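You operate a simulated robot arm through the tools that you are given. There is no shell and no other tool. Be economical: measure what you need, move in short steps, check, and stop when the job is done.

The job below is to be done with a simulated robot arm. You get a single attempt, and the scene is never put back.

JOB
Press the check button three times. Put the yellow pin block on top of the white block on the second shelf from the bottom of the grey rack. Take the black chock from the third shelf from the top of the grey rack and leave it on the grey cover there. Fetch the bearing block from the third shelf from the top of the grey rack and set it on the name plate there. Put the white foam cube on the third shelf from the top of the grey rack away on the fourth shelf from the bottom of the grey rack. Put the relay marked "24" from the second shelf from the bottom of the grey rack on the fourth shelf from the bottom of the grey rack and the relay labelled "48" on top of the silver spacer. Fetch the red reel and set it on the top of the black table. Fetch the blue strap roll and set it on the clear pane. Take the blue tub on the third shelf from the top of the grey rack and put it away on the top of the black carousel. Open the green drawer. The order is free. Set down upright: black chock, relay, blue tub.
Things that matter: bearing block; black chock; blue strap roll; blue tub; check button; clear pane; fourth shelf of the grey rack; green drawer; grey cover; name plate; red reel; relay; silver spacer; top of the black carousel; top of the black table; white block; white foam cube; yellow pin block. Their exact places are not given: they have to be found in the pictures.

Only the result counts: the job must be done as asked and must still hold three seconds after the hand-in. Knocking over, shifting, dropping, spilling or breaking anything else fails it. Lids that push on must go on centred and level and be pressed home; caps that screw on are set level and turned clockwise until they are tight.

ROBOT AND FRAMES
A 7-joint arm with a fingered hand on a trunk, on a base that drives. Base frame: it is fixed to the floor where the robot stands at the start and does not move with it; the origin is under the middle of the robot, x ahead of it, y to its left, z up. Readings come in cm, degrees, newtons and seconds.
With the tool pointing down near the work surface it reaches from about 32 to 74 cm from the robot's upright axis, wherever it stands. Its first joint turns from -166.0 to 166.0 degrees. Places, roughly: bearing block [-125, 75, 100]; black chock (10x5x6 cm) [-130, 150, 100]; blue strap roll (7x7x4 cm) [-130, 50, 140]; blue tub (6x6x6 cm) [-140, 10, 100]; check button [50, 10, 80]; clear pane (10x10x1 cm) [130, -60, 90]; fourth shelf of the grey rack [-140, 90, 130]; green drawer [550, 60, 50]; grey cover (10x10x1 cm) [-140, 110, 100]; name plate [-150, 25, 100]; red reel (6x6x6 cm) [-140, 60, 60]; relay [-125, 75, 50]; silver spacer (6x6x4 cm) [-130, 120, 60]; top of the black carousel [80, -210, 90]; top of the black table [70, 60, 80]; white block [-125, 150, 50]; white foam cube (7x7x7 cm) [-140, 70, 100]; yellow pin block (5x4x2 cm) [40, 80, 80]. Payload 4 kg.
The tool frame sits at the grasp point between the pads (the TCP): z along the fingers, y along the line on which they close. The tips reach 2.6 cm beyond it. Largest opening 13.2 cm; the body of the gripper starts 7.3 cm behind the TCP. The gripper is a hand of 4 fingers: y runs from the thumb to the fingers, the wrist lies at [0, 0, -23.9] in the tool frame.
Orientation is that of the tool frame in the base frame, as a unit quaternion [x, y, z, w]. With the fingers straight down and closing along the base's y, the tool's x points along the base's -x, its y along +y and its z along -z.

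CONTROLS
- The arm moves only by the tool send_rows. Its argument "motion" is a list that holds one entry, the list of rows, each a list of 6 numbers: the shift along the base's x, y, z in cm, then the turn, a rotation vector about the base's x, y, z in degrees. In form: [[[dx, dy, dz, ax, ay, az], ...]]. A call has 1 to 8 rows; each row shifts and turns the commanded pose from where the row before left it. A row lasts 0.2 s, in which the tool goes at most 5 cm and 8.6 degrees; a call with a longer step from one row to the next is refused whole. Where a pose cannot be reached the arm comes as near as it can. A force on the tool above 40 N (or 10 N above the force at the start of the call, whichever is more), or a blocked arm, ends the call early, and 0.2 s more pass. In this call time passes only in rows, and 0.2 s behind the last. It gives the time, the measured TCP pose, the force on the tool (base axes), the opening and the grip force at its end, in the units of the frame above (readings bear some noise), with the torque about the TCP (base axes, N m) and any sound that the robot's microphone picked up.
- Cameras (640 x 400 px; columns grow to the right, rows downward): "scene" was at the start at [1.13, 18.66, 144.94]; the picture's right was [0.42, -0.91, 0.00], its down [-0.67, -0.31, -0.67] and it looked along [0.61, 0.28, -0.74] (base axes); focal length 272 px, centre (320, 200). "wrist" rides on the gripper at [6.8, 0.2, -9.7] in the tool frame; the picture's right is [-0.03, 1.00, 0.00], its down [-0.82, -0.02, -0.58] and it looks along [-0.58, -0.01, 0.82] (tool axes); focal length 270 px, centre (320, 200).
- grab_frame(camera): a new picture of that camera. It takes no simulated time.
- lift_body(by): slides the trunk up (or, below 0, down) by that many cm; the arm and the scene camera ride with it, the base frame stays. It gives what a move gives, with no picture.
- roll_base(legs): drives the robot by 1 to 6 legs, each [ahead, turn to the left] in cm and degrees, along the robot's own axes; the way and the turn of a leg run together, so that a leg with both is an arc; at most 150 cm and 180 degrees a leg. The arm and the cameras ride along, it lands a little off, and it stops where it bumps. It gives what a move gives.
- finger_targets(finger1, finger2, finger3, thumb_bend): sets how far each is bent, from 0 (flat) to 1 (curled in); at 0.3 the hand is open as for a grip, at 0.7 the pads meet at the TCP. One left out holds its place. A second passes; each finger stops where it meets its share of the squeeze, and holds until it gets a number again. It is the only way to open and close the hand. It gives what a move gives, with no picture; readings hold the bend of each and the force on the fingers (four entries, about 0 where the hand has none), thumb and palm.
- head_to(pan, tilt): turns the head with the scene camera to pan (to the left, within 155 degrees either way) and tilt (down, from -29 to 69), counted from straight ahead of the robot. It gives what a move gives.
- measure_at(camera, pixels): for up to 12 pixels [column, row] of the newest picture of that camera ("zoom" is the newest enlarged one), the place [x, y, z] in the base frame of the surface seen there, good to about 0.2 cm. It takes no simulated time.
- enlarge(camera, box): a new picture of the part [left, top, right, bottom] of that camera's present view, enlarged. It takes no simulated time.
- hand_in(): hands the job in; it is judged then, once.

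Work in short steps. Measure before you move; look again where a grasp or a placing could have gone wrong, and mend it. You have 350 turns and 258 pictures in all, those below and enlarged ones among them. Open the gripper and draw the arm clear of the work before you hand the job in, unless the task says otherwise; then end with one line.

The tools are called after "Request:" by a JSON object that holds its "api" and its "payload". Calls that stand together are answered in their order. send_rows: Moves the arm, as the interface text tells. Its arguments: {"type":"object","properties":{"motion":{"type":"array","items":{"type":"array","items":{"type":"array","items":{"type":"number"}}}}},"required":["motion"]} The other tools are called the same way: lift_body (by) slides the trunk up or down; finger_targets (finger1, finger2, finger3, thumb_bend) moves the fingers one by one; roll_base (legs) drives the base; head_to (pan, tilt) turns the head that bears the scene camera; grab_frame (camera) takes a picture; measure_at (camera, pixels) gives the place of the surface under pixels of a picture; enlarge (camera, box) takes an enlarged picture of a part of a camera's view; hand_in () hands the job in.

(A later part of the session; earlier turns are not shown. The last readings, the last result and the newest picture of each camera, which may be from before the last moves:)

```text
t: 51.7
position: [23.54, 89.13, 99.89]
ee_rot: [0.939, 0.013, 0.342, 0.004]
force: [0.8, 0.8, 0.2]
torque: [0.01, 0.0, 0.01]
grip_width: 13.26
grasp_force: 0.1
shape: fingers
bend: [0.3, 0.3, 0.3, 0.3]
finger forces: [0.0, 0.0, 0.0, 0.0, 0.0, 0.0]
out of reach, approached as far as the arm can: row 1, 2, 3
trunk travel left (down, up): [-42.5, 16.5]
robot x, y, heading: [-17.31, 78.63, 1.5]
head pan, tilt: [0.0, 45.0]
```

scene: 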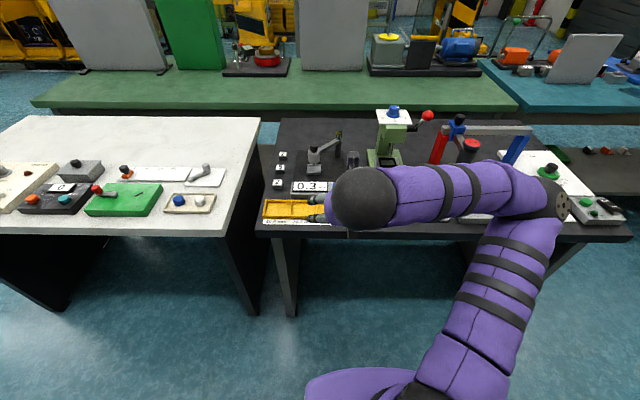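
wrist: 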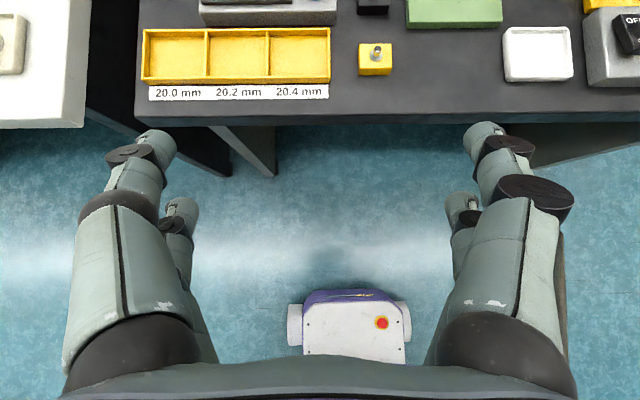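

Rows 4 and 5 were fine, so forward x is limited here. I try shifting sideways and lower, then forward.

Request:
{"api": "send_rows", "payload": {"motion": [[[0, -3, -3, 0, 0, 0], [0, -3, -3, 0, 0, 0], [0, -2, -2, 0, 0, 0], [3, 0, 0, 0, 0, 0], [3, 0, 0, 0, 0, 0], [3, 0, 0, 0, 0, 0]]]}}

Request:
{"api": "grab_frame", "payload": {"camera": "scene"}}

```text
t: 53.1
position: [25.15, 87.19, 95.83]
ee_rot: [0.94, 0.012, 0.341, 0.005]
force: [-0.2, -0.1, 0.5]
torque: [0.01, -0.01, 0.0]
grip_width: 13.28
grasp_force: 0.0
shape: fingers
bend: [0.3, 0.3, 0.3, 0.3]
finger forces: [0.1, 0.0, 0.0, 0.0, 0.1, 0.0]
out of reach, approached as far as the arm can: row 1, 2, 3, 4, 5, 6
trunk travel left (down, up): [-42.5, 16.5]
robot x, y, heading: [-17.68, 78.54, 1.6]
head pan, tilt: [0.0, 45.0]
```

```text
225 pictures are left
```

scene: 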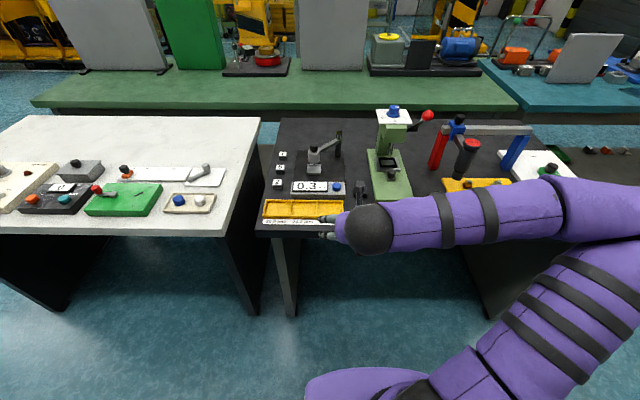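

The flipped wrist forces the elbow sideways and limits reach. I go back to the natural wrist roll (camera on the robot's side); a 50° slant still leaves clearance for the camera.

Request:
{"api": "send_rows", "payload": {"motion": [[[-1, 0, 3, 0, 8, 0], [-1, 0, 3, 0, 8, 0], [-1, 0, 3, 0, 8, 0], [0, 0, 3, 0, 8, 0], [0, 0, 2, 0, 8, 0], [0, 0, 0, 0, 0, -8.5], [1, 0, 0, 0, 0, -8.5], [1, 0, 0, 0, 0, -8.5]]]}}

Request:
{"api": "send_rows", "payload": {"motion": [[[1, 0, 0, 0, 0, -8.5], [1, 0, 0, 0, 0, -8.5], [1, 0, 0, 0, 0, -8.5], [1, 0, 0, 0, 0, -8.5], [1, 0, 0, 0, 0, -8.5], [1, 0, 0, 0, 0, -8.5], [1, 0, 0, 0, 0, -8.5], [1, 0, 0, 0, 0, -8.5]]]}}

Request:
{"api": "send_rows", "payload": {"motion": [[[0, 0, 0, 0, 0, -8.5], [0, 0, 0, 0, 0, -8.5], [0, 0, 0, 0, 0, -8.5], [0, 0, 0, 0, 0, -8.5], [0, 0, 0, 0, 0, -8.5], [0, 0, 0, 0, 0, -8.5], [0, 0, 0, 0, 0, -8.5], [0, 0, 0, 0, 0, -8.5]]]}}

Request:
{"api": "grab_frame", "payload": {"camera": "scene"}}

```text
t: 54.9
position: [18.16, 90.24, 107.15]
ee_rot: [0.976, -0.215, 0.027, 0.004]
force: [-0.5, -0.8, 0.3]
torque: [0.0, 0.01, 0.0]
grip_width: 13.28
grasp_force: 0.1
shape: fingers
bend: [0.3, 0.3, 0.3, 0.3]
finger forces: [0.1, 0.0, 0.0, 0.1, 0.0, 0.1]
out of reach, approached as far as the arm can: row 1, 2, 3, 4, 5
trunk travel left (down, up): [-42.5, 16.5]
robot x, y, heading: [-17.13, 78.47, 1.4]
head pan, tilt: [0.0, 45.0]
```

```text
t: 56.7
position: [26.26, 90.08, 107.27]
ee_rot: [-0.69, 0.724, -0.021, -0.018]
force: [0.0, -0.3, -0.3]
torque: [-0.01, 0.0, 0.01]
grip_width: 13.3
grasp_force: 0.1
shape: fingers
bend: [0.3, 0.3, 0.3, 0.3]
finger forces: [0.0, 0.0, 0.1, 0.0, 0.0, 0.0]
trunk travel left (down, up): [-42.5, 16.5]
robot x, y, heading: [-17.11, 78.31, 1.5]
head pan, tilt: [0.0, 45.0]
```

```text
t: 58.5
position: [26.27, 90.27, 107.12]
ee_rot: [-0.167, 0.986, -0.007, -0.027]
force: [0.5, -0.9, -0.5]
torque: [0.0, 0.03, 0.0]
grip_width: 13.34
grasp_force: 0.2
shape: fingers
bend: [0.3, 0.3, 0.3, 0.3]
finger forces: [0.0, 0.1, 0.0, 0.0, 0.0, 0.0]
trunk travel left (down, up): [-42.5, 16.5]
robot x, y, heading: [-17.2, 78.59, 1.5]
head pan, tilt: [0.0, 45.0]
```

```text
224 pictures are left
```

scene: 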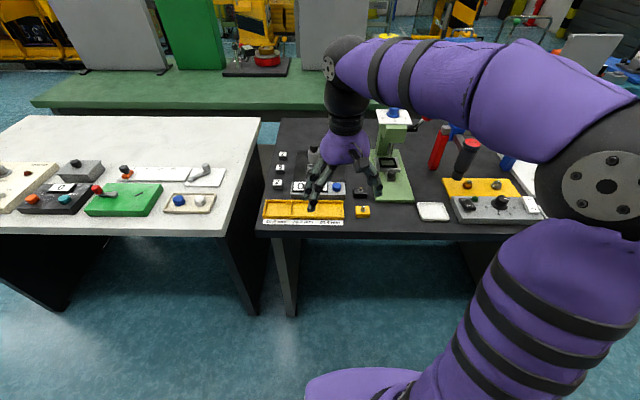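

Natural roll is nearly restored. I finish the yaw, then tilt forward while moving toward the block.

Request:
{"api": "send_rows", "payload": {"motion": [[[0, -2, 0, 0, 0, -8.5], [0, -2, 0, 0, 0, -8.5], [0, -2, 0, 0, 0, -2.2], [1, -1, 0, 0, -8.5, 0], [2, -1, -1, 0, -8.5, 0], [2, -1, -2, 0, -8.5, 0], [2, 0, -2, 0, -8.5, 0], [2, 0, -2, 0, -8.5, 0]]]}}

Request:
{"api": "grab_frame", "payload": {"camera": "scene"}}

Request:
{"api": "grab_frame", "payload": {"camera": "wrist"}}

```text
t: 60.3
position: [35.39, 81.26, 100.39]
ee_rot: [0.0, 0.942, -0.003, 0.336]
force: [0.1, 0.2, -0.4]
torque: [-0.01, -0.03, 0.0]
grip_width: 13.28
grasp_force: 0.1
shape: fingers
bend: [0.3, 0.3, 0.3, 0.3]
finger forces: [0.1, 0.0, 0.0, 0.0, 0.0, 0.0]
trunk travel left (down, up): [-42.5, 16.5]
robot x, y, heading: [-16.96, 78.35, 1.6]
head pan, tilt: [0.0, 45.0]
```

```text
223 pictures are left
```

scene: 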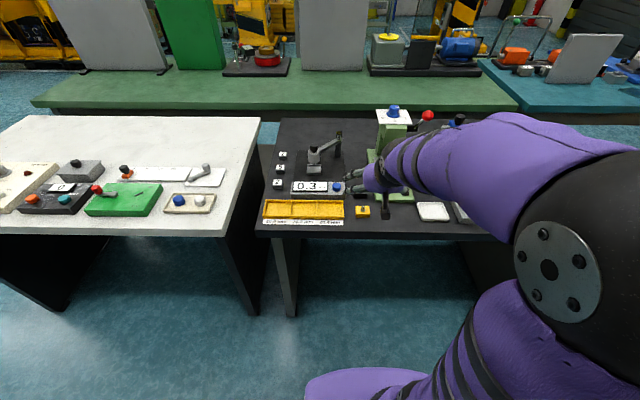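

```text
222 pictures are left
```

wrist: 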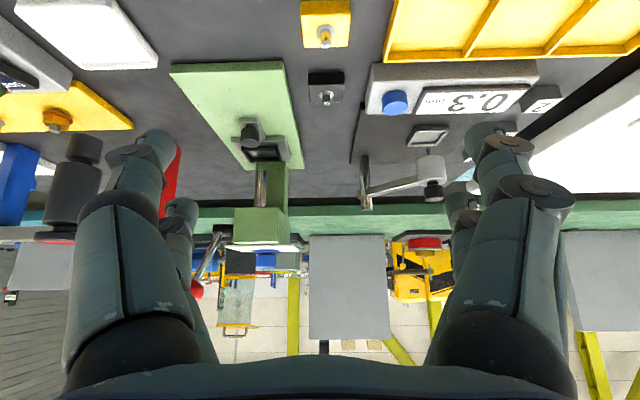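

Good: the natural pose works. I measure the pin block's outline in the scene view near (363,210).

Request:
{"api": "enlarge", "payload": {"camera": "scene", "box": [320, 180, 420, 240]}}

```text
6.40 times, centred on (370, 210) of scene
```

zoom: 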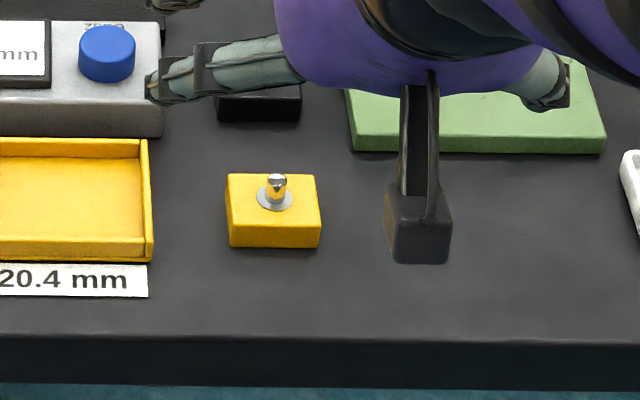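

Request:
{"api": "measure_at", "payload": {"camera": "zoom", "pixels": [[231, 178], [313, 178], [319, 218], [232, 222], [276, 183], [274, 240], [148, 200], [150, 255], [280, 85], [280, 340], [348, 150], [500, 150]]}}

```text
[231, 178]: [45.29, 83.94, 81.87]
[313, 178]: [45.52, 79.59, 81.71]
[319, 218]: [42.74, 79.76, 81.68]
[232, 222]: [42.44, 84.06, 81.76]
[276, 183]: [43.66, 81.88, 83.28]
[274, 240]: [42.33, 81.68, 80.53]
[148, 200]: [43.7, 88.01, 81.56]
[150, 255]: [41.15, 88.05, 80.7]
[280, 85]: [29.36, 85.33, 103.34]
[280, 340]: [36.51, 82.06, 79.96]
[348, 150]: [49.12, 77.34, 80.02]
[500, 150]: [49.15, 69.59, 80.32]
```

Block spans x 42.3–45.6, y 79.6–84.1, top 81.8; the tray wall is at y=88. With this slant the camera-side (lower) finger pair will hold it, so I check which number is the lower finger on the left of the wrist view.

Request:
{"api": "finger_targets", "payload": {"finger1": 0.45, "finger2": 0.3, "finger3": 0.45, "thumb_bend": 0.3}}

Request:
{"api": "grab_frame", "payload": {"camera": "wrist"}}

```text
t: 61.3
position: [35.31, 81.32, 100.31]
ee_rot: [0.0, 0.942, -0.004, 0.336]
force: [0.6, -0.2, 0.3]
torque: [-0.01, 0.0, 0.04]
grip_width: 10.86
grasp_force: 0.0
shape: fingers
bend: [0.45, 0.3, 0.45, 0.3]
finger forces: [0.0, 0.0, 0.0, 0.0, 0.0, 0.0]
trunk travel left (down, up): [-42.5, 16.5]
robot x, y, heading: [-17.11, 78.68, 1.6]
head pan, tilt: [0.0, 45.0]
```

```text
220 pictures are left
```

wrist: 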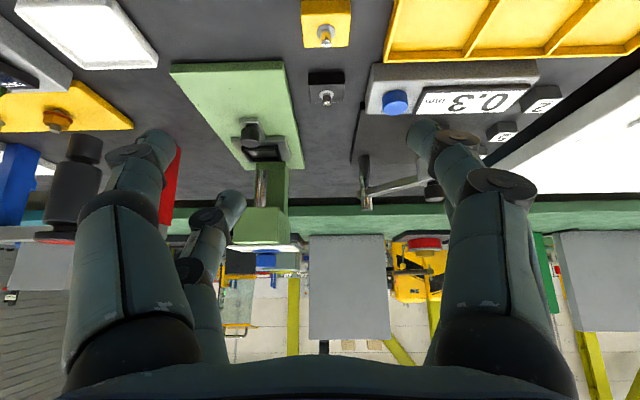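

Camera-side pair is finger 1 and thumb. I preshape: that pair to about 6.6 cm, the other pair a bit wider, then descend over the block stopping 2 cm high.

Request:
{"api": "finger_targets", "payload": {"finger1": 0.5, "finger2": 0.4, "finger3": 0.4, "thumb_bend": 0.5}}

Request:
{"api": "send_rows", "payload": {"motion": [[[3, 0.2, -2, 0, 0, 0], [3, 0.2, -2, 0, 0, 0], [2.7, 0.1, -2, 0, 0, 0], [0, 0, -3, 0, 0, 0], [0, 0, -3, 0, 0, 0], [0, 0, -2.3, 0, 0, 0]]]}}

Request:
{"api": "grab_frame", "payload": {"camera": "wrist"}}

Request:
{"api": "enlarge", "payload": {"camera": "scene", "box": [320, 160, 440, 240]}}

```text
t: 62.3
position: [35.3, 81.23, 100.29]
ee_rot: [0.0, 0.942, -0.003, 0.337]
force: [-0.1, -1.0, -0.9]
torque: [-0.02, -0.01, 0.03]
grip_width: 6.65
grasp_force: 0.0
shape: fingers
bend: [0.5, 0.4, 0.4, 0.5]
finger forces: [0.0, 0.1, 0.0, 0.0, 0.0, 0.1]
trunk travel left (down, up): [-42.5, 16.5]
robot x, y, heading: [-16.97, 78.62, 1.7]
head pan, tilt: [0.0, 45.0]
```

```text
t: 63.7
position: [43.93, 81.62, 85.92]
ee_rot: [-0.001, 0.942, -0.002, 0.336]
force: [0.0, 0.3, 0.6]
torque: [-0.01, -0.01, -0.02]
grip_width: 6.66
grasp_force: 0.0
shape: fingers
bend: [0.5, 0.4, 0.4, 0.5]
finger forces: [0.0, 0.0, 0.0, 0.0, 0.1, 0.0]
trunk travel left (down, up): [-42.5, 16.5]
robot x, y, heading: [-17.29, 78.27, 1.4]
head pan, tilt: [0.0, 45.0]
```

```text
219 pictures are left
```

wrist: 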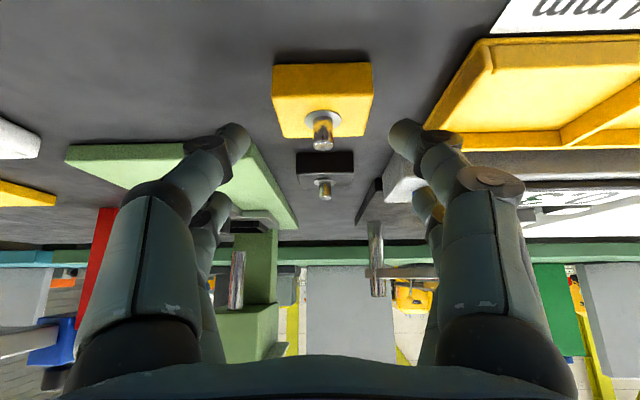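

```text
5.00 times, centred on (380, 200) of scene
```

zoom: 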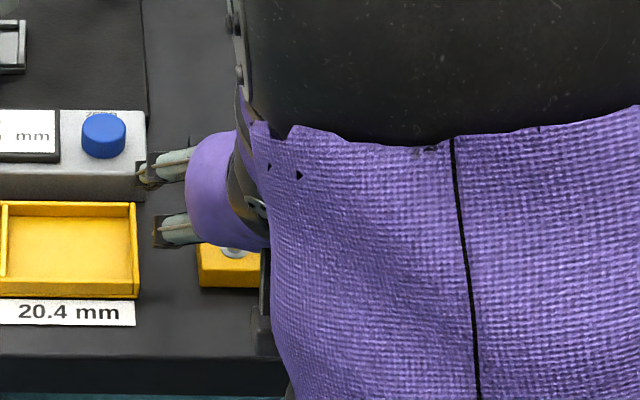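

I measure the two fingertips and the block in the wrist view.

Request:
{"api": "measure_at", "payload": {"camera": "wrist", "pixels": [[236, 130], [405, 128], [240, 145], [402, 145], [322, 85], [283, 75], [363, 75], [322, 145], [432, 195], [285, 130], [372, 130]]}}

```text
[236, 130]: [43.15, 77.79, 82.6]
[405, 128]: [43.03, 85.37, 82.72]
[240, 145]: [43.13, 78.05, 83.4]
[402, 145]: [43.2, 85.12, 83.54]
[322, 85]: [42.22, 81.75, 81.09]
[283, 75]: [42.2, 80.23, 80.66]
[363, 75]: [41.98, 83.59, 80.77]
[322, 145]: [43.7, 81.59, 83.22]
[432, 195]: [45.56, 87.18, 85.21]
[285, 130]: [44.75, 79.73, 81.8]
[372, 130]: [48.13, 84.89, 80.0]
```

Tips straddle the block (y 77.8 / 85.4 vs block 79.6–84.1). I descend 1.75 cm and close the lower pair.

Request:
{"api": "send_rows", "payload": {"motion": [[[0.2, 0.1, -1, 0, 0, 0], [0, 0, -0.6, 0, 0, 0], [0, 0, -0.15, 0, 0, 0]]]}}

Request:
{"api": "finger_targets", "payload": {"finger1": 0.7, "thumb_bend": 0.7}}

Request:
{"api": "grab_frame", "payload": {"camera": "wrist"}}

```text
t: 64.5
position: [44.14, 81.92, 84.01]
ee_rot: [0.0, 0.942, -0.003, 0.336]
force: [0.0, 0.8, -0.1]
torque: [0.0, -0.03, -0.01]
grip_width: 6.64
grasp_force: 0.0
shape: fingers
bend: [0.5, 0.4, 0.4, 0.5]
finger forces: [0.1, 0.1, 0.1, 0.1, 0.1, 0.0]
trunk travel left (down, up): [-42.5, 16.5]
robot x, y, heading: [-17.06, 78.62, 1.7]
head pan, tilt: [0.0, 45.0]
```

```text
t: 65.5
position: [44.04, 81.81, 84.04]
ee_rot: [0.0, 0.942, -0.003, 0.336]
force: [2.3, -0.8, -0.6]
torque: [0.03, -0.01, -0.02]
grip_width: 3.95
grasp_force: 9.7
shape: fingers
bend: [0.56, 0.4, 0.4, 0.65]
finger forces: [9.4, 0.1, 0.1, 0.0, 9.9, 0.1]
trunk travel left (down, up): [-42.5, 16.5]
robot x, y, heading: [-17.07, 78.55, 1.6]
head pan, tilt: [0.0, 45.0]
```

```text
217 pictures are left
```

wrist: 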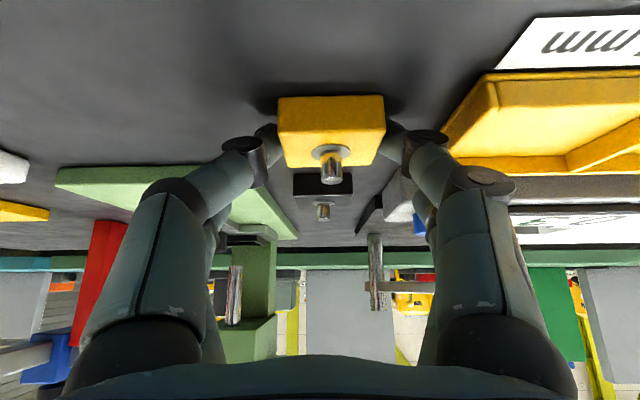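

Gripped with about 10 N. I lift and look.

Request:
{"api": "send_rows", "payload": {"motion": [[[0, 0, 1, 0, 0, 0], [0, 0, 2, 0, 0, 0], [0, 0, 4, 0, 0, 0], [0, 0, 4, 0, 0, 0], [-2, 0, 4, 0, 0, 0], [-3, 0, 3, 0, 0, 0], [-3, 0, 3, 0, 0, 0], [-3, 0, 2, 0, 0, 0]]]}}

Request:
{"api": "grab_frame", "payload": {"camera": "wrist"}}

```text
t: 67.3
position: [33.2, 81.7, 107.45]
ee_rot: [-0.001, 0.942, -0.002, 0.337]
force: [0.7, 0.4, -2.1]
torque: [-0.01, 0.03, -0.01]
grip_width: 3.94
grasp_force: 9.1
shape: fingers
bend: [0.55, 0.4, 0.4, 0.65]
finger forces: [9.4, 0.0, 0.0, 0.1, 9.4, 0.1]
trunk travel left (down, up): [-42.5, 16.5]
robot x, y, heading: [-17.09, 78.69, 1.6]
head pan, tilt: [0.0, 45.0]
```

```text
216 pictures are left
```

wrist: 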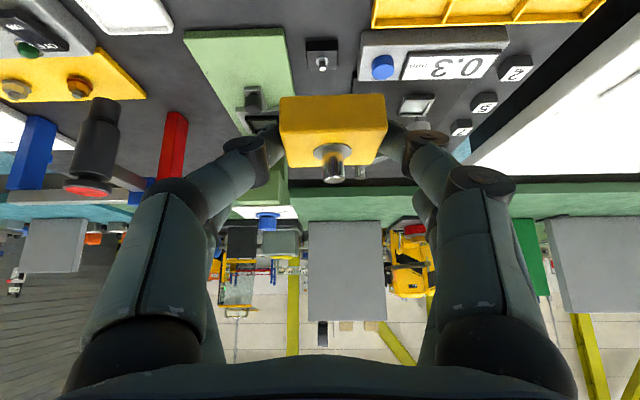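

Held firmly. I drive round to face the rack in front of the white "63" block at y≈137, staying back from the shelves.

Request:
{"api": "roll_base", "payload": {"legs": [[0, 88.4], [58, 0], [0, 90], [38, 0]]}}

Request:
{"api": "head_to", "payload": {"pan": 0, "tilt": 40}}

Request:
{"api": "grab_frame", "payload": {"camera": "scene"}}

Request:
{"api": "grab_frame", "payload": {"camera": "wrist"}}

```text
t: 81.0
position: [-105.63, 134.87, 107.4]
ee_rot: [0.942, -0.011, -0.335, -0.008]
force: [-0.9, 0.5, -1.1]
torque: [0.01, 0.0, -0.01]
grip_width: 3.92
grasp_force: 9.1
shape: fingers
bend: [0.55, 0.4, 0.4, 0.65]
finger forces: [9.4, 0.0, 0.1, 0.0, 9.5, 0.0]
trunk travel left (down, up): [-42.5, 16.5]
robot x, y, heading: [-55.39, 136.58, -179.9]
head pan, tilt: [0.0, 45.0]
```

```text
t: 81.7
position: [-105.64, 134.73, 107.28]
ee_rot: [0.942, -0.011, -0.336, -0.008]
force: [-0.1, 0.3, -1.6]
torque: [0.02, 0.02, -0.01]
grip_width: 3.95
grasp_force: 9.6
shape: fingers
bend: [0.55, 0.4, 0.4, 0.65]
finger forces: [9.4, 0.0, 0.1, 0.0, 9.4, 0.1]
trunk travel left (down, up): [-42.5, 16.5]
robot x, y, heading: [-55.61, 136.76, -179.8]
head pan, tilt: [0.0, 40.0]
```

```text
215 pictures are left
```

scene: 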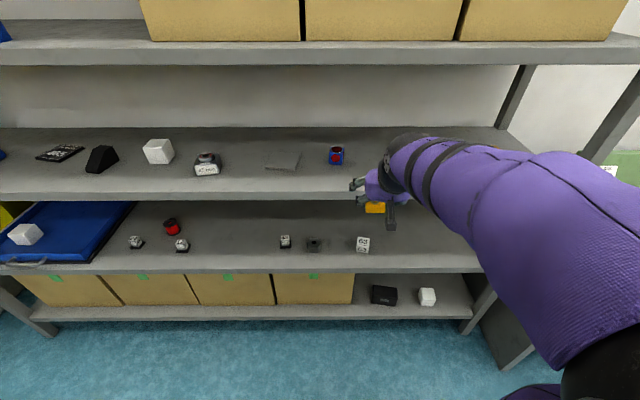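

```text
214 pictures are left
```

wrist: 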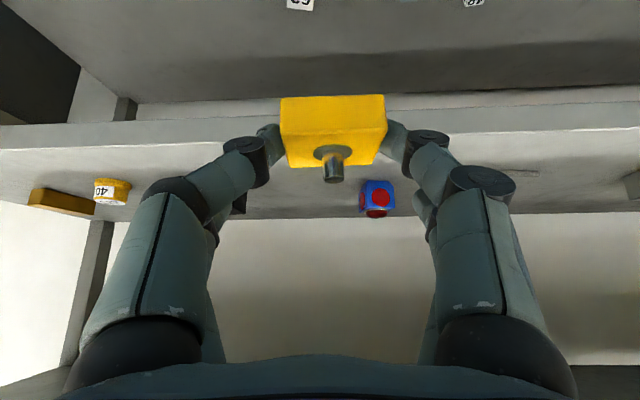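

The white block is at (363,243). I zoom on it and its neighbours.

Request:
{"api": "enlarge", "payload": {"camera": "scene", "box": [270, 220, 390, 275]}}

```text
5.33 times, centred on (330, 248) of scene
```

zoom: 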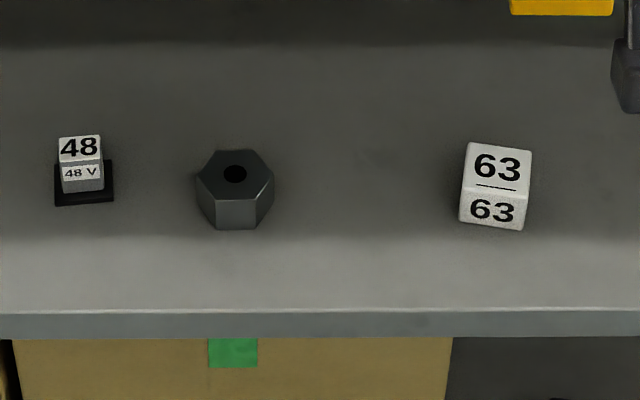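

Request:
{"api": "measure_at", "payload": {"camera": "zoom", "pixels": [[473, 148], [526, 153], [523, 187], [468, 182], [495, 175], [494, 222], [235, 155], [235, 195], [80, 140], [80, 160], [58, 200], [300, 313]]}}

Request:
{"api": "measure_at", "payload": {"camera": "zoom", "pixels": [[205, 180], [268, 185], [235, 225], [75, 165], [102, 155], [62, 155], [107, 170], [60, 170], [85, 203], [575, 5], [540, 12], [300, 270]]}}

```text
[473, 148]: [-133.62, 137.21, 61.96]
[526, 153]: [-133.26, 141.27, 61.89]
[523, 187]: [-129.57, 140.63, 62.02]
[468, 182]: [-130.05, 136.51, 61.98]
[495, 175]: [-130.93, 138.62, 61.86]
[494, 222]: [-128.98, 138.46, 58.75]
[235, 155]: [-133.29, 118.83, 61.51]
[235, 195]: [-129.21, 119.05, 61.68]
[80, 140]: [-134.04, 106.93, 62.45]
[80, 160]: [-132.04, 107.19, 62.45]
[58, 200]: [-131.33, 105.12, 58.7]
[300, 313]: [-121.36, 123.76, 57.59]
```

```text
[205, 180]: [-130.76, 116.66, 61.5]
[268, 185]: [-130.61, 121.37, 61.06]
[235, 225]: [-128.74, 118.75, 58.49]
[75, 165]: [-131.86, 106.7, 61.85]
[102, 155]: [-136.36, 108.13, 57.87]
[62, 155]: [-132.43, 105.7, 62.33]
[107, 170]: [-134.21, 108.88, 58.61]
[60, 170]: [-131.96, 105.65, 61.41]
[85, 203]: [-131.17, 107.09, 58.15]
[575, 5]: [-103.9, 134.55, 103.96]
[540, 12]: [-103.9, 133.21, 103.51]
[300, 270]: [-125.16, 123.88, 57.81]
```

White block: top z=62.0, centre (-131.6,138.9). I measure the held block to get its offset from the TCP.

Request:
{"api": "measure_at", "payload": {"camera": "wrist", "pixels": [[283, 115], [384, 112], [333, 100], [333, 130], [290, 160], [375, 160], [333, 152]]}}

```text
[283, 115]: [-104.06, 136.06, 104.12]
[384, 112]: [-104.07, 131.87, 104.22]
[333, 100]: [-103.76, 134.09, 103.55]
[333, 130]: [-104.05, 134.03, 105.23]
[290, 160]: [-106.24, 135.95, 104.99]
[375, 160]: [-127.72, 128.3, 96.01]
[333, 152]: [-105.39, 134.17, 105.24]
```

Block bottom is 4.0 below the TCP, centre 0.8 to the -y side. I lower the trunk while outside the rack, then drive 12 cm nearer.

Request:
{"api": "lift_body", "payload": {"by": -35}}

Request:
{"api": "roll_base", "payload": {"legs": [[10, 0]]}}

Request:
{"api": "grab_frame", "payload": {"camera": "scene"}}

```text
t: 85.1
position: [-105.6, 134.59, 72.31]
ee_rot: [0.942, -0.01, -0.337, -0.007]
force: [-1.0, -0.4, -1.8]
torque: [0.01, -0.04, 0.0]
grip_width: 3.94
grasp_force: 9.2
shape: fingers
bend: [0.55, 0.4, 0.4, 0.65]
finger forces: [9.3, 0.1, 0.1, 0.0, 9.3, 0.0]
trunk travel left (down, up): [-7.5, 51.5]
robot x, y, heading: [-55.21, 136.65, -179.9]
head pan, tilt: [0.0, 40.0]
```

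```text
t: 86.2
position: [-115.56, 134.69, 72.42]
ee_rot: [0.942, -0.01, -0.336, -0.007]
force: [-0.4, -0.9, -1.3]
torque: [-0.02, -0.02, 0.0]
grip_width: 3.91
grasp_force: 9.3
shape: fingers
bend: [0.55, 0.4, 0.4, 0.65]
finger forces: [9.4, 0.0, 0.0, 0.0, 9.4, 0.0]
trunk travel left (down, up): [-7.5, 51.5]
robot x, y, heading: [-64.88, 136.65, -179.5]
head pan, tilt: [0.0, 40.0]
```

```text
212 pictures are left
```

scene: 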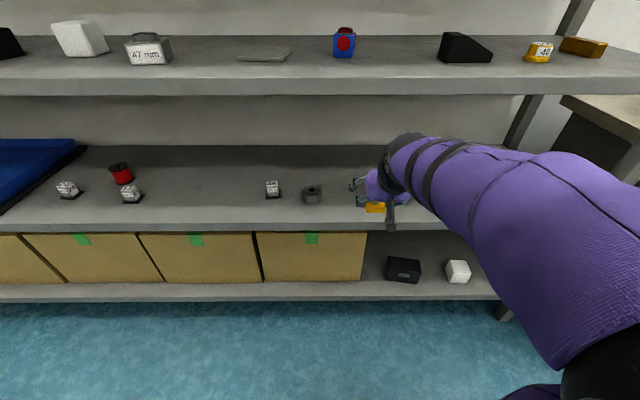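

Now I advance over the white block at the present height.

Request:
{"api": "send_rows", "payload": {"motion": [[[-3, 2, 0, 0, 0, 0], [-4, 2, 0, 0, 0, 0], [-4, 1, 0, 0, 0, 0], [-4, 0, 0, 0, 0, 0], [-1, 0, -1, 0, 0, 0], [0, 0, -1, 0, 0, 0]]]}}

Request:
{"api": "grab_frame", "payload": {"camera": "wrist"}}

Request:
{"api": "grab_frame", "payload": {"camera": "scene"}}

```text
t: 87.7
position: [-131.63, 139.57, 70.34]
ee_rot: [0.942, -0.01, -0.336, -0.007]
force: [-0.3, 0.0, -2.1]
torque: [0.02, -0.02, -0.02]
grip_width: 3.98
grasp_force: 9.4
shape: fingers
bend: [0.55, 0.4, 0.4, 0.65]
finger forces: [9.5, 0.0, 0.0, 0.1, 9.4, 0.0]
trunk travel left (down, up): [-7.5, 51.5]
robot x, y, heading: [-65.37, 137.06, -179.8]
head pan, tilt: [0.0, 40.0]
```

```text
211 pictures are left
```

wrist: 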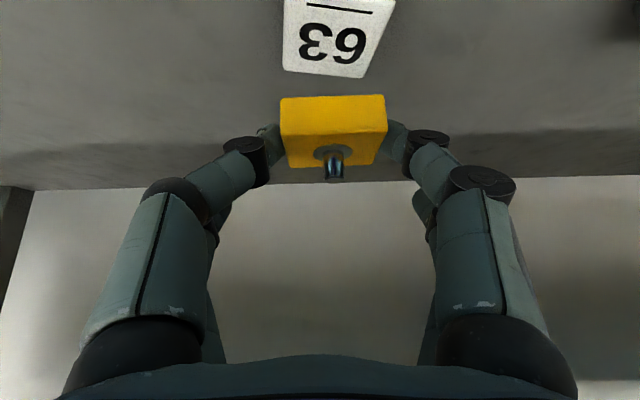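

```text
210 pictures are left
```

scene: 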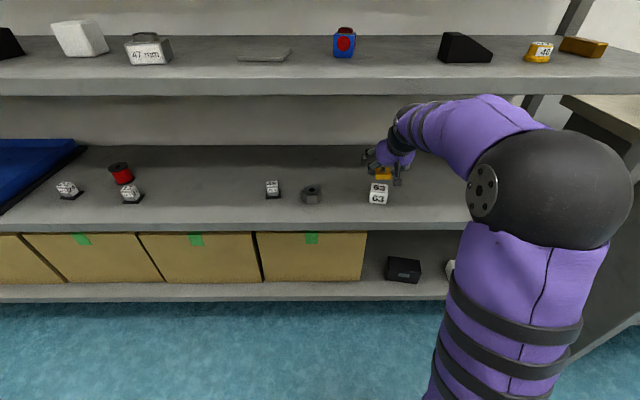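

I check the alignment closely from the scene camera.

Request:
{"api": "enlarge", "payload": {"camera": "scene", "box": [350, 140, 430, 215]}}

Request:
{"api": "measure_at", "payload": {"camera": "wrist", "pixels": [[284, 68], [362, 75], [292, 20], [375, 25], [333, 102], [284, 115], [385, 112]]}}

```text
5.33 times, centred on (390, 178) of scene
```

zoom: 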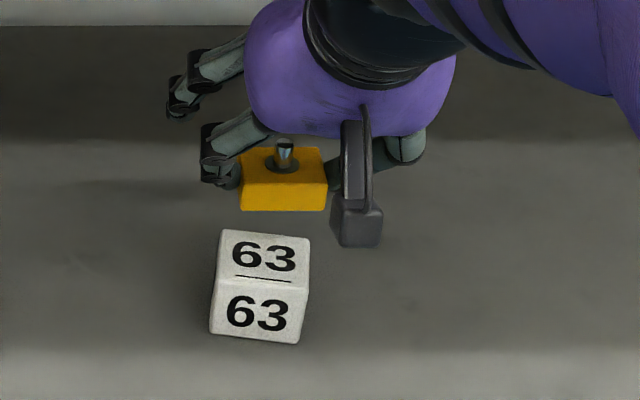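

```text
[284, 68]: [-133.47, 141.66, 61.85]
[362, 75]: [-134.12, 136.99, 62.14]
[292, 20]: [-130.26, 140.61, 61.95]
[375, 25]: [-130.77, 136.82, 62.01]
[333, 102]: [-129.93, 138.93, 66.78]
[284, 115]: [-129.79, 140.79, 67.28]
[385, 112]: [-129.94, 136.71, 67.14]
```

Aligned within 0.3 cm. I lower 3.8 cm and then in small steps until contact.

Request:
{"api": "send_rows", "payload": {"motion": [[[-0.2, 0.1, -1.5, 0, 0, 0], [0, 0, -1.5, 0, 0, 0], [0, 0, -0.7, 0, 0, 0], [0, 0, -0.2, 0, 0, 0]]]}}

Request:
{"api": "send_rows", "payload": {"motion": [[[0, 0, -0.2, 0, 0, 0], [0, 0, 0, 0, 0, 0]]]}}

Request:
{"api": "enlarge", "payload": {"camera": "scene", "box": [350, 140, 430, 215]}}

```text
t: 88.7
position: [-131.8, 139.76, 66.52]
ee_rot: [0.942, -0.01, -0.336, -0.007]
force: [-0.1, -0.2, -2.2]
torque: [-0.01, 0.02, 0.01]
grip_width: 3.97
grasp_force: 9.8
shape: fingers
bend: [0.55, 0.4, 0.4, 0.65]
finger forces: [9.4, 0.0, 0.1, 0.0, 9.4, 0.0]
trunk travel left (down, up): [-7.5, 51.5]
robot x, y, heading: [-65.14, 136.58, -180.0]
head pan, tilt: [0.0, 40.0]
```

```text
t: 89.2
position: [-131.83, 139.76, 66.2]
ee_rot: [0.942, -0.01, -0.335, -0.007]
force: [0.6, 0.4, -1.9]
torque: [-0.01, 0.0, 0.0]
grip_width: 3.94
grasp_force: 9.0
shape: fingers
bend: [0.55, 0.4, 0.4, 0.65]
finger forces: [9.4, 0.0, 0.0, 0.1, 9.5, 0.0]
trunk travel left (down, up): [-7.5, 51.5]
robot x, y, heading: [-65.39, 136.84, -179.5]
head pan, tilt: [0.0, 40.0]
```

```text
5.33 times, centred on (390, 178) of scene
```

zoom: 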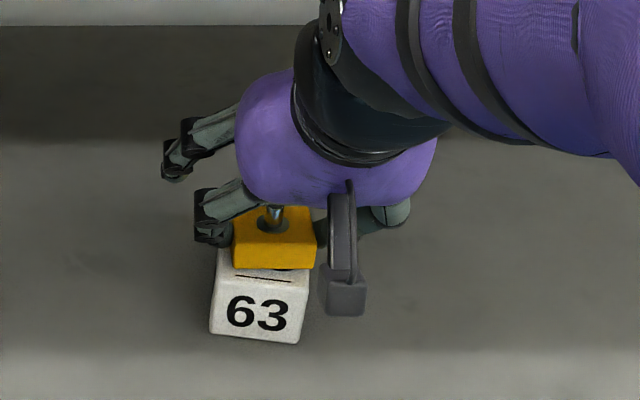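

Request:
{"api": "measure_at", "payload": {"camera": "zoom", "pixels": [[272, 262], [272, 245], [240, 262], [308, 264], [262, 276], [262, 290], [300, 288], [222, 275], [310, 212], [240, 210]]}}

```text
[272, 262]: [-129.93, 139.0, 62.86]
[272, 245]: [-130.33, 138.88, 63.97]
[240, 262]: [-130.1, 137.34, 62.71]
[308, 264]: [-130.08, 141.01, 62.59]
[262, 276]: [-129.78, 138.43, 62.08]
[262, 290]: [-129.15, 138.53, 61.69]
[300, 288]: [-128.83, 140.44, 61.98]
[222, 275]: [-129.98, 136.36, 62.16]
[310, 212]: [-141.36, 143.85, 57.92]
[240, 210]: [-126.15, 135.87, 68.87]
```

Well centred, nearly touching. A little lower until force shows.

Request:
{"api": "send_rows", "payload": {"motion": [[[0.2, 0, -0.15, 0, 0, 0], [0, 0, 0, 0, 0, 0]]]}}

Request:
{"api": "send_rows", "payload": {"motion": [[[0, 0, -0.15, 0, 0, 0], [0, 0, 0, 0, 0, 0]]]}}

```text
t: 89.8
position: [-131.65, 139.66, 66.14]
ee_rot: [0.941, -0.011, -0.337, -0.007]
force: [-0.1, 0.3, -2.5]
torque: [0.03, 0.01, 0.03]
grip_width: 3.95
grasp_force: 8.9
shape: fingers
bend: [0.55, 0.4, 0.4, 0.65]
finger forces: [9.5, 0.0, 0.0, 0.0, 9.4, 0.0]
trunk travel left (down, up): [-7.5, 51.5]
robot x, y, heading: [-65.75, 136.66, -180.0]
head pan, tilt: [0.0, 40.0]
```

```text
t: 90.5
position: [-131.7, 139.63, 65.96]
ee_rot: [0.942, -0.01, -0.337, -0.007]
force: [0.9, -0.6, 3.6]
torque: [-0.15, -0.04, 0.0]
grip_width: 3.96
grasp_force: 9.1
shape: fingers
bend: [0.55, 0.4, 0.4, 0.65]
finger forces: [9.4, 0.0, 0.0, 0.1, 9.8, 0.0]
trunk travel left (down, up): [-7.5, 51.5]
robot x, y, heading: [-64.8, 137.03, -179.8]
head pan, tilt: [0.0, 40.0]
```

Contact felt. I release gently.

Request:
{"api": "finger_targets", "payload": {"finger1": 0.48, "thumb_bend": 0.55}}

Request:
{"api": "enlarge", "payload": {"camera": "scene", "box": [350, 140, 430, 215]}}

```text
t: 91.5
position: [-131.63, 139.63, 65.89]
ee_rot: [0.942, -0.011, -0.336, -0.007]
force: [0.4, 0.0, -0.1]
torque: [0.0, 0.02, -0.01]
grip_width: 6.02
grasp_force: 0.0
shape: fingers
bend: [0.48, 0.4, 0.4, 0.55]
finger forces: [0.1, 0.0, 0.1, 0.0, 0.0, 0.1]
trunk travel left (down, up): [-7.5, 51.5]
robot x, y, heading: [-64.89, 136.32, -179.9]
head pan, tilt: [0.0, 40.0]
```

```text
5.33 times, centred on (390, 178) of scene
```

zoom: 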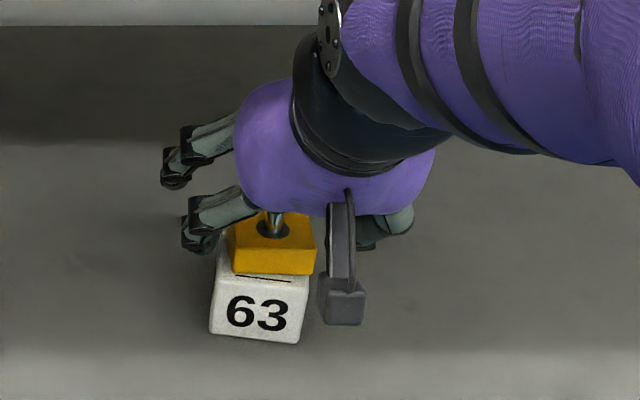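

Released and standing flat. I lift a little, withdraw straight back out of the shelf, then shift the base along the rack toward the relay "48" and the spacer.

Request:
{"api": "send_rows", "payload": {"motion": [[[0, 0, 1, 0, 0, 0], [0, 0, 2, 0, 0, 0], [3, 0, 2, 0, 0, 0], [4, 0, 0, 0, 0, 0], [4, -1, 0, 0, 0, 0], [4, -2, 0, 0, 0, 0], [4, -2, 0, 0, 0, 0]]]}}

Request:
{"api": "roll_base", "payload": {"legs": [[0, 90], [24, 0], [0, -90]]}}

Request:
{"api": "grab_frame", "payload": {"camera": "scene"}}

Request:
{"api": "grab_frame", "payload": {"camera": "wrist"}}

```text
t: 93.0
position: [-112.53, 134.92, 71.12]
ee_rot: [0.941, -0.01, -0.337, -0.007]
force: [0.3, -0.7, -0.5]
torque: [0.0, -0.02, -0.02]
grip_width: 6.04
grasp_force: 0.1
shape: fingers
bend: [0.48, 0.4, 0.4, 0.55]
finger forces: [0.1, 0.0, 0.0, 0.1, 0.0, 0.1]
trunk travel left (down, up): [-7.5, 51.5]
robot x, y, heading: [-65.48, 136.85, -179.9]
head pan, tilt: [0.0, 40.0]
```

```text
t: 103.2
position: [-113.53, 112.47, 71.15]
ee_rot: [0.942, -0.026, -0.335, -0.012]
force: [-0.3, 0.1, 0.1]
torque: [0.01, -0.01, 0.02]
grip_width: 6.06
grasp_force: 0.1
shape: fingers
bend: [0.48, 0.4, 0.4, 0.55]
finger forces: [0.1, 0.1, 0.0, 0.0, 0.1, 0.0]
trunk travel left (down, up): [-7.5, 51.5]
robot x, y, heading: [-66.13, 113.16, 178.4]
head pan, tilt: [0.0, 40.0]
```

```text
206 pictures are left
```

scene: 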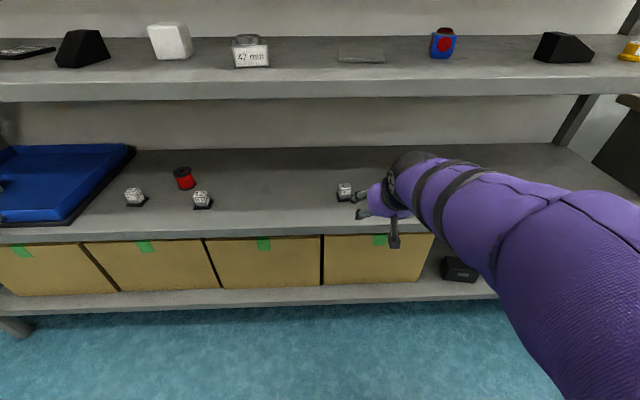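

```text
205 pictures are left
```

wrist: 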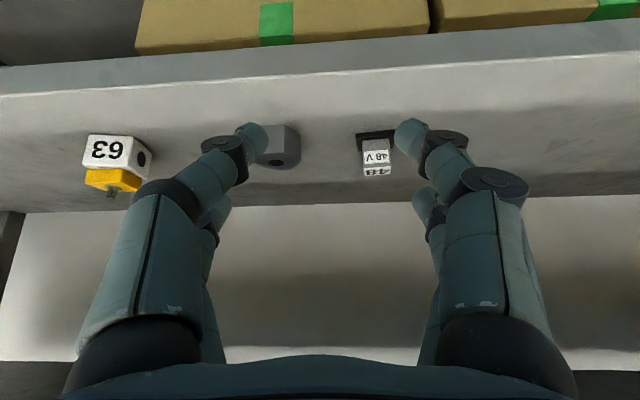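

The pin block rests well on the white block. Now I zoom on relay 48 and the spacer from the wrist camera.

Request:
{"api": "enlarge", "payload": {"camera": "wrist", "box": [230, 100, 430, 200]}}

Request:
{"api": "measure_at", "payload": {"camera": "zoom", "pixels": [[425, 150], [495, 150], [427, 200], [497, 195], [427, 215], [412, 115], [480, 112], [100, 200], [190, 90], [120, 110], [210, 170], [150, 195]]}}

Request:
{"api": "enlarge", "payload": {"camera": "scene", "box": [325, 170, 405, 220]}}

```text
3.20 times, centred on (330, 150) of wrist
```

zoom: 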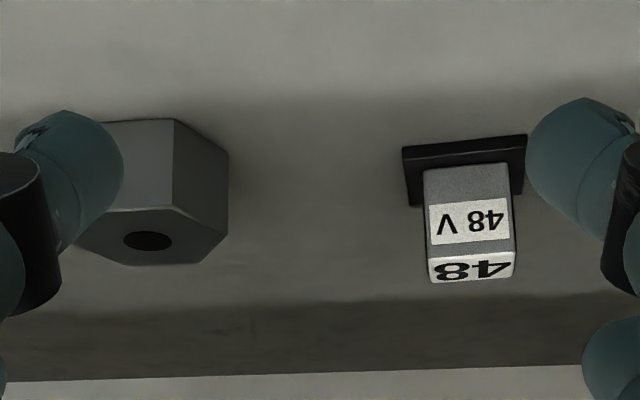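

```text
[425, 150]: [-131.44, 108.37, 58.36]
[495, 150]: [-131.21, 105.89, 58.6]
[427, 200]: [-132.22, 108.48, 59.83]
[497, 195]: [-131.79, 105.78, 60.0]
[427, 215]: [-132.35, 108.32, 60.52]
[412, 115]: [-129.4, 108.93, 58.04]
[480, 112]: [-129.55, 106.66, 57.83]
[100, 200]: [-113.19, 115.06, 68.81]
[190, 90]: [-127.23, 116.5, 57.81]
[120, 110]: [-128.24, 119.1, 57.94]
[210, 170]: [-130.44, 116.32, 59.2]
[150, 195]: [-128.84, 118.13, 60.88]
```

```text
8.00 times, centred on (365, 195) of scene
```

zoom: 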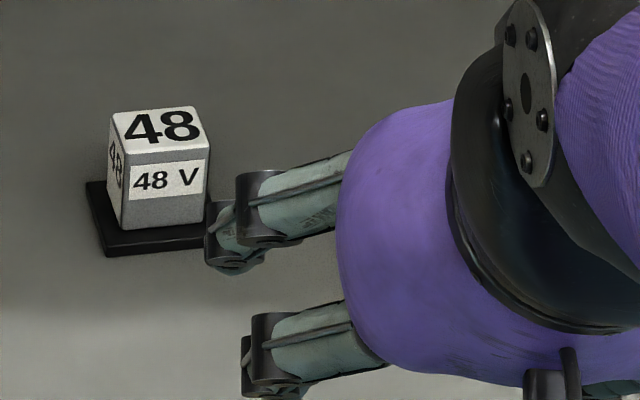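

Relay 48's body is about 2.7 cm wide, centred near (-133.2,107.1), top 62.4, yawed about 12°. I preshape and move over it, turning the tool by 15°.

Request:
{"api": "finger_targets", "payload": {"finger1": 0.5, "finger2": 0.4, "finger3": 0.4, "thumb_bend": 0.5}}

Request:
{"api": "send_rows", "payload": {"motion": [[[-3, -2, 0, 0, 0, 5], [-4, -2, 0, 0, 0, 5], [-4, -1.4, 0, 0, 0, 5], [-4.5, 0, 0, 0, 0, 0], [-4.5, 0, 0, 0, 0, 0], [0, 0, -2, 0, 0, 0], [0, 0, -2, 0, 0, 0]]]}}

Request:
{"api": "grab_frame", "payload": {"camera": "wrist"}}

Request:
{"api": "enlarge", "payload": {"camera": "scene", "box": [310, 150, 410, 220]}}

```text
t: 104.2
position: [-113.48, 112.52, 71.17]
ee_rot: [0.941, -0.025, -0.336, -0.012]
force: [0.6, -0.1, -0.3]
torque: [0.04, 0.0, 0.01]
grip_width: 6.62
grasp_force: 0.0
shape: fingers
bend: [0.5, 0.4, 0.4, 0.5]
finger forces: [0.0, 0.0, 0.1, 0.1, 0.0, 0.0]
trunk travel left (down, up): [-7.5, 51.5]
robot x, y, heading: [-65.94, 112.74, 178.2]
head pan, tilt: [0.0, 40.0]
```

```text
t: 105.8
position: [-133.23, 107.0, 67.08]
ee_rot: [0.936, 0.098, -0.335, 0.031]
force: [-0.7, 0.2, -0.6]
torque: [-0.01, 0.0, 0.03]
grip_width: 6.64
grasp_force: 0.1
shape: fingers
bend: [0.5, 0.4, 0.4, 0.5]
finger forces: [0.0, 0.0, 0.1, 0.1, 0.0, 0.0]
trunk travel left (down, up): [-7.5, 51.5]
robot x, y, heading: [-66.0, 112.9, 178.3]
head pan, tilt: [0.0, 40.0]
```

```text
202 pictures are left
```

wrist: 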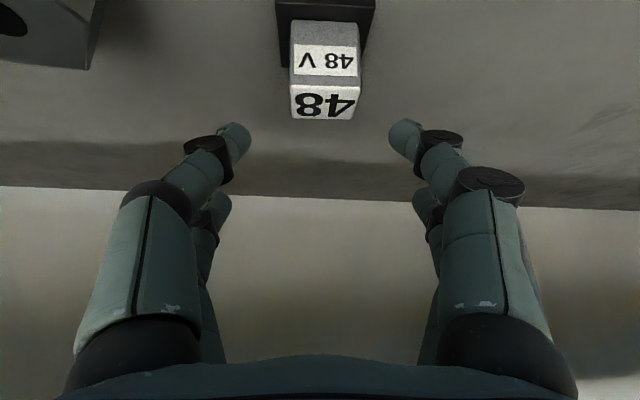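

```text
5.71 times, centred on (360, 185) of scene
```

zoom: 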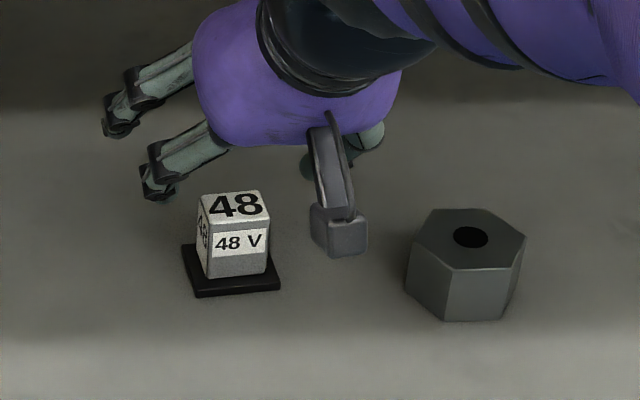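

Yaw is aligned and it is centred (relay 290–360 px). I measure the relay's top corners to set the final depth.

Request:
{"api": "measure_at", "payload": {"camera": "wrist", "pixels": [[293, 90], [357, 88], [300, 117], [350, 117], [293, 40], [358, 45], [236, 135], [404, 132], [285, 8], [367, 8]]}}

```text
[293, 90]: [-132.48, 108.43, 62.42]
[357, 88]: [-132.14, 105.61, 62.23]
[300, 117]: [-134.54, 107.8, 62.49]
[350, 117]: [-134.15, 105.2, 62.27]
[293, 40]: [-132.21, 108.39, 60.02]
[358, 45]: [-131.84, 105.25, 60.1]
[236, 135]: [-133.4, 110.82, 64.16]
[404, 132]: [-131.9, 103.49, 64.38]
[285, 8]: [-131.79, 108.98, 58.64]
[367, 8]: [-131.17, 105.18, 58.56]
```

Request:
{"api": "send_rows", "payload": {"motion": [[[-0.3, -0.1, -1.5, 0, 0, 0], [0, 0, -1.5, 0, 0, 0], [0, 0, -1.2, 0, 0, 0]]]}}

Request:
{"api": "finger_targets", "payload": {"finger1": 0.61, "thumb_bend": 0.61}}

Request:
{"api": "finger_targets", "payload": {"finger1": 0.7, "thumb_bend": 0.7}}

Request:
{"api": "grab_frame", "payload": {"camera": "wrist"}}

```text
t: 106.6
position: [-133.78, 106.88, 63.05]
ee_rot: [0.937, 0.098, -0.335, 0.032]
force: [0.2, -0.1, 0.9]
torque: [-0.04, 0.01, 0.01]
grip_width: 6.63
grasp_force: 0.2
shape: fingers
bend: [0.5, 0.4, 0.4, 0.5]
finger forces: [0.0, 0.0, 0.1, 0.0, 0.1, 0.0]
trunk travel left (down, up): [-7.5, 51.5]
robot x, y, heading: [-65.77, 112.69, 178.5]
head pan, tilt: [0.0, 40.0]
```

```text
t: 107.6
position: [-133.88, 106.9, 63.06]
ee_rot: [0.936, 0.098, -0.336, 0.033]
force: [0.6, -0.3, 0.7]
torque: [0.0, 0.0, 0.0]
grip_width: 3.19
grasp_force: 0.6
shape: fingers
bend: [0.6, 0.4, 0.4, 0.61]
finger forces: [0.7, 0.1, 0.1, 0.0, 0.4, 0.1]
trunk travel left (down, up): [-7.5, 51.5]
robot x, y, heading: [-66.01, 113.05, 178.3]
head pan, tilt: [0.0, 40.0]
```

```text
t: 108.6
position: [-133.87, 106.84, 63.04]
ee_rot: [0.936, 0.098, -0.335, 0.033]
force: [1.0, -0.1, 0.3]
torque: [-0.01, 0.03, 0.0]
grip_width: 2.82
grasp_force: 7.7
shape: fingers
bend: [0.6, 0.4, 0.4, 0.66]
finger forces: [8.1, 0.0, 0.1, 0.1, 8.2, 0.0]
trunk travel left (down, up): [-7.5, 51.5]
robot x, y, heading: [-65.98, 112.85, 178.2]
head pan, tilt: [0.0, 40.0]
```

```text
200 pictures are left
```

wrist: 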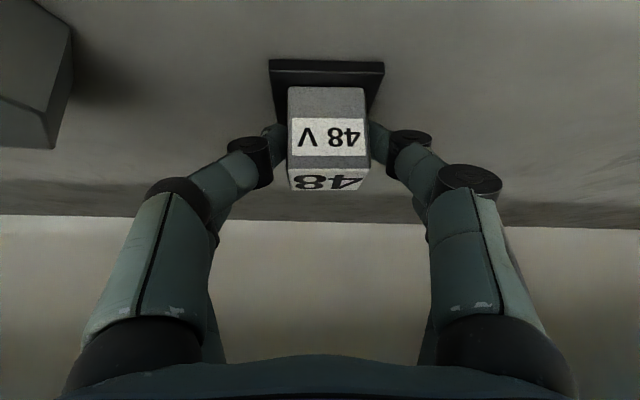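

Gripped. I lift 6 cm, check the relay, then carry it toward the spacer.

Request:
{"api": "send_rows", "payload": {"motion": [[[0, 0, 1, 0, 0, 0], [0, 0, 2, 0, 0, 0], [0, 0, 3, 0, 0, 0], [1, 3, 1, 0, 0, 0], [1, 3, 0, 0, 0, 0], [0, 3, 0, 0, 0, 0]]]}}

Request:
{"api": "grab_frame", "payload": {"camera": "wrist"}}

Request:
{"api": "enlarge", "payload": {"camera": "scene", "box": [330, 140, 430, 220]}}

```text
t: 110.0
position: [-131.32, 116.04, 69.72]
ee_rot: [0.937, 0.098, -0.335, 0.032]
force: [0.7, 0.1, 0.0]
torque: [0.03, -0.01, -0.04]
grip_width: 2.8
grasp_force: 8.4
shape: fingers
bend: [0.6, 0.4, 0.4, 0.66]
finger forces: [7.9, 0.0, 0.1, 0.1, 7.9, 0.0]
trunk travel left (down, up): [-7.5, 51.5]
robot x, y, heading: [-66.14, 112.88, 178.5]
head pan, tilt: [0.0, 40.0]
```

```text
199 pictures are left
```

wrist: 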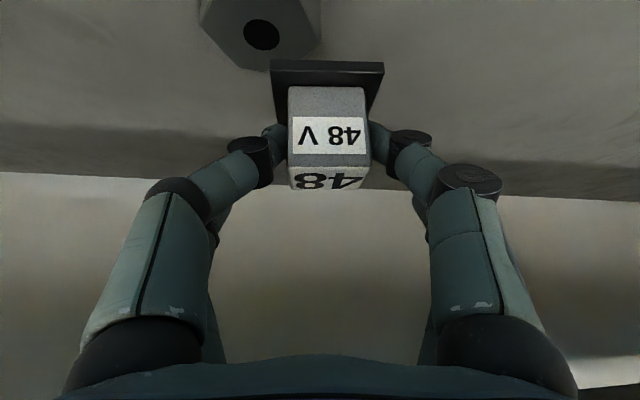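

```text
5.00 times, centred on (380, 180) of scene
```

zoom: 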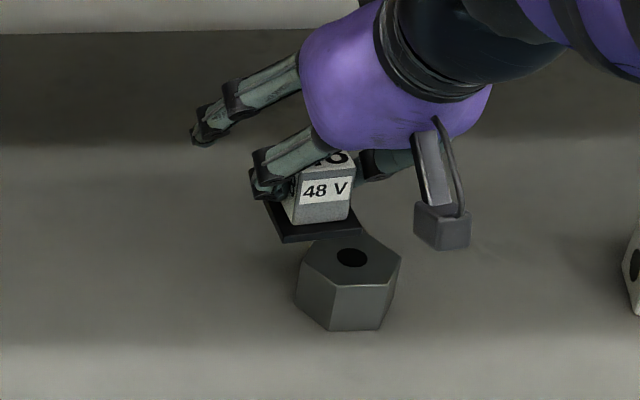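

Request:
{"api": "measure_at", "payload": {"camera": "wrist", "pixels": [[276, 80], [378, 80], [327, 74], [293, 105], [362, 105], [296, 160], [364, 160], [263, 15], [225, 35], [318, 20], [240, 60], [290, 62]]}}

Request:
{"api": "measure_at", "payload": {"camera": "zoom", "pixels": [[300, 275], [397, 260], [330, 250], [350, 283], [382, 284], [365, 240]]}}

```text
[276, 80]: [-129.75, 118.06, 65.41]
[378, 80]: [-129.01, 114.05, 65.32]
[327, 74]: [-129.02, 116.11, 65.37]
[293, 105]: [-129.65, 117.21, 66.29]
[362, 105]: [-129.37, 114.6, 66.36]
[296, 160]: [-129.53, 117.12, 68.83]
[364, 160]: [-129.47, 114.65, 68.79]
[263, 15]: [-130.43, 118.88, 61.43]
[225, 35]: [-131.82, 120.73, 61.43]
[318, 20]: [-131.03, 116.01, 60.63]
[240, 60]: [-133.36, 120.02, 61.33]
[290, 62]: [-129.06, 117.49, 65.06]
```

```text
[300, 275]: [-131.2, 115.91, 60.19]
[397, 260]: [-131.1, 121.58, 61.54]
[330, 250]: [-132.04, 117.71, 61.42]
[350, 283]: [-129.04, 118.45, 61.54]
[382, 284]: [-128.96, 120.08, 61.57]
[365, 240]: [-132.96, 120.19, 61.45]
```

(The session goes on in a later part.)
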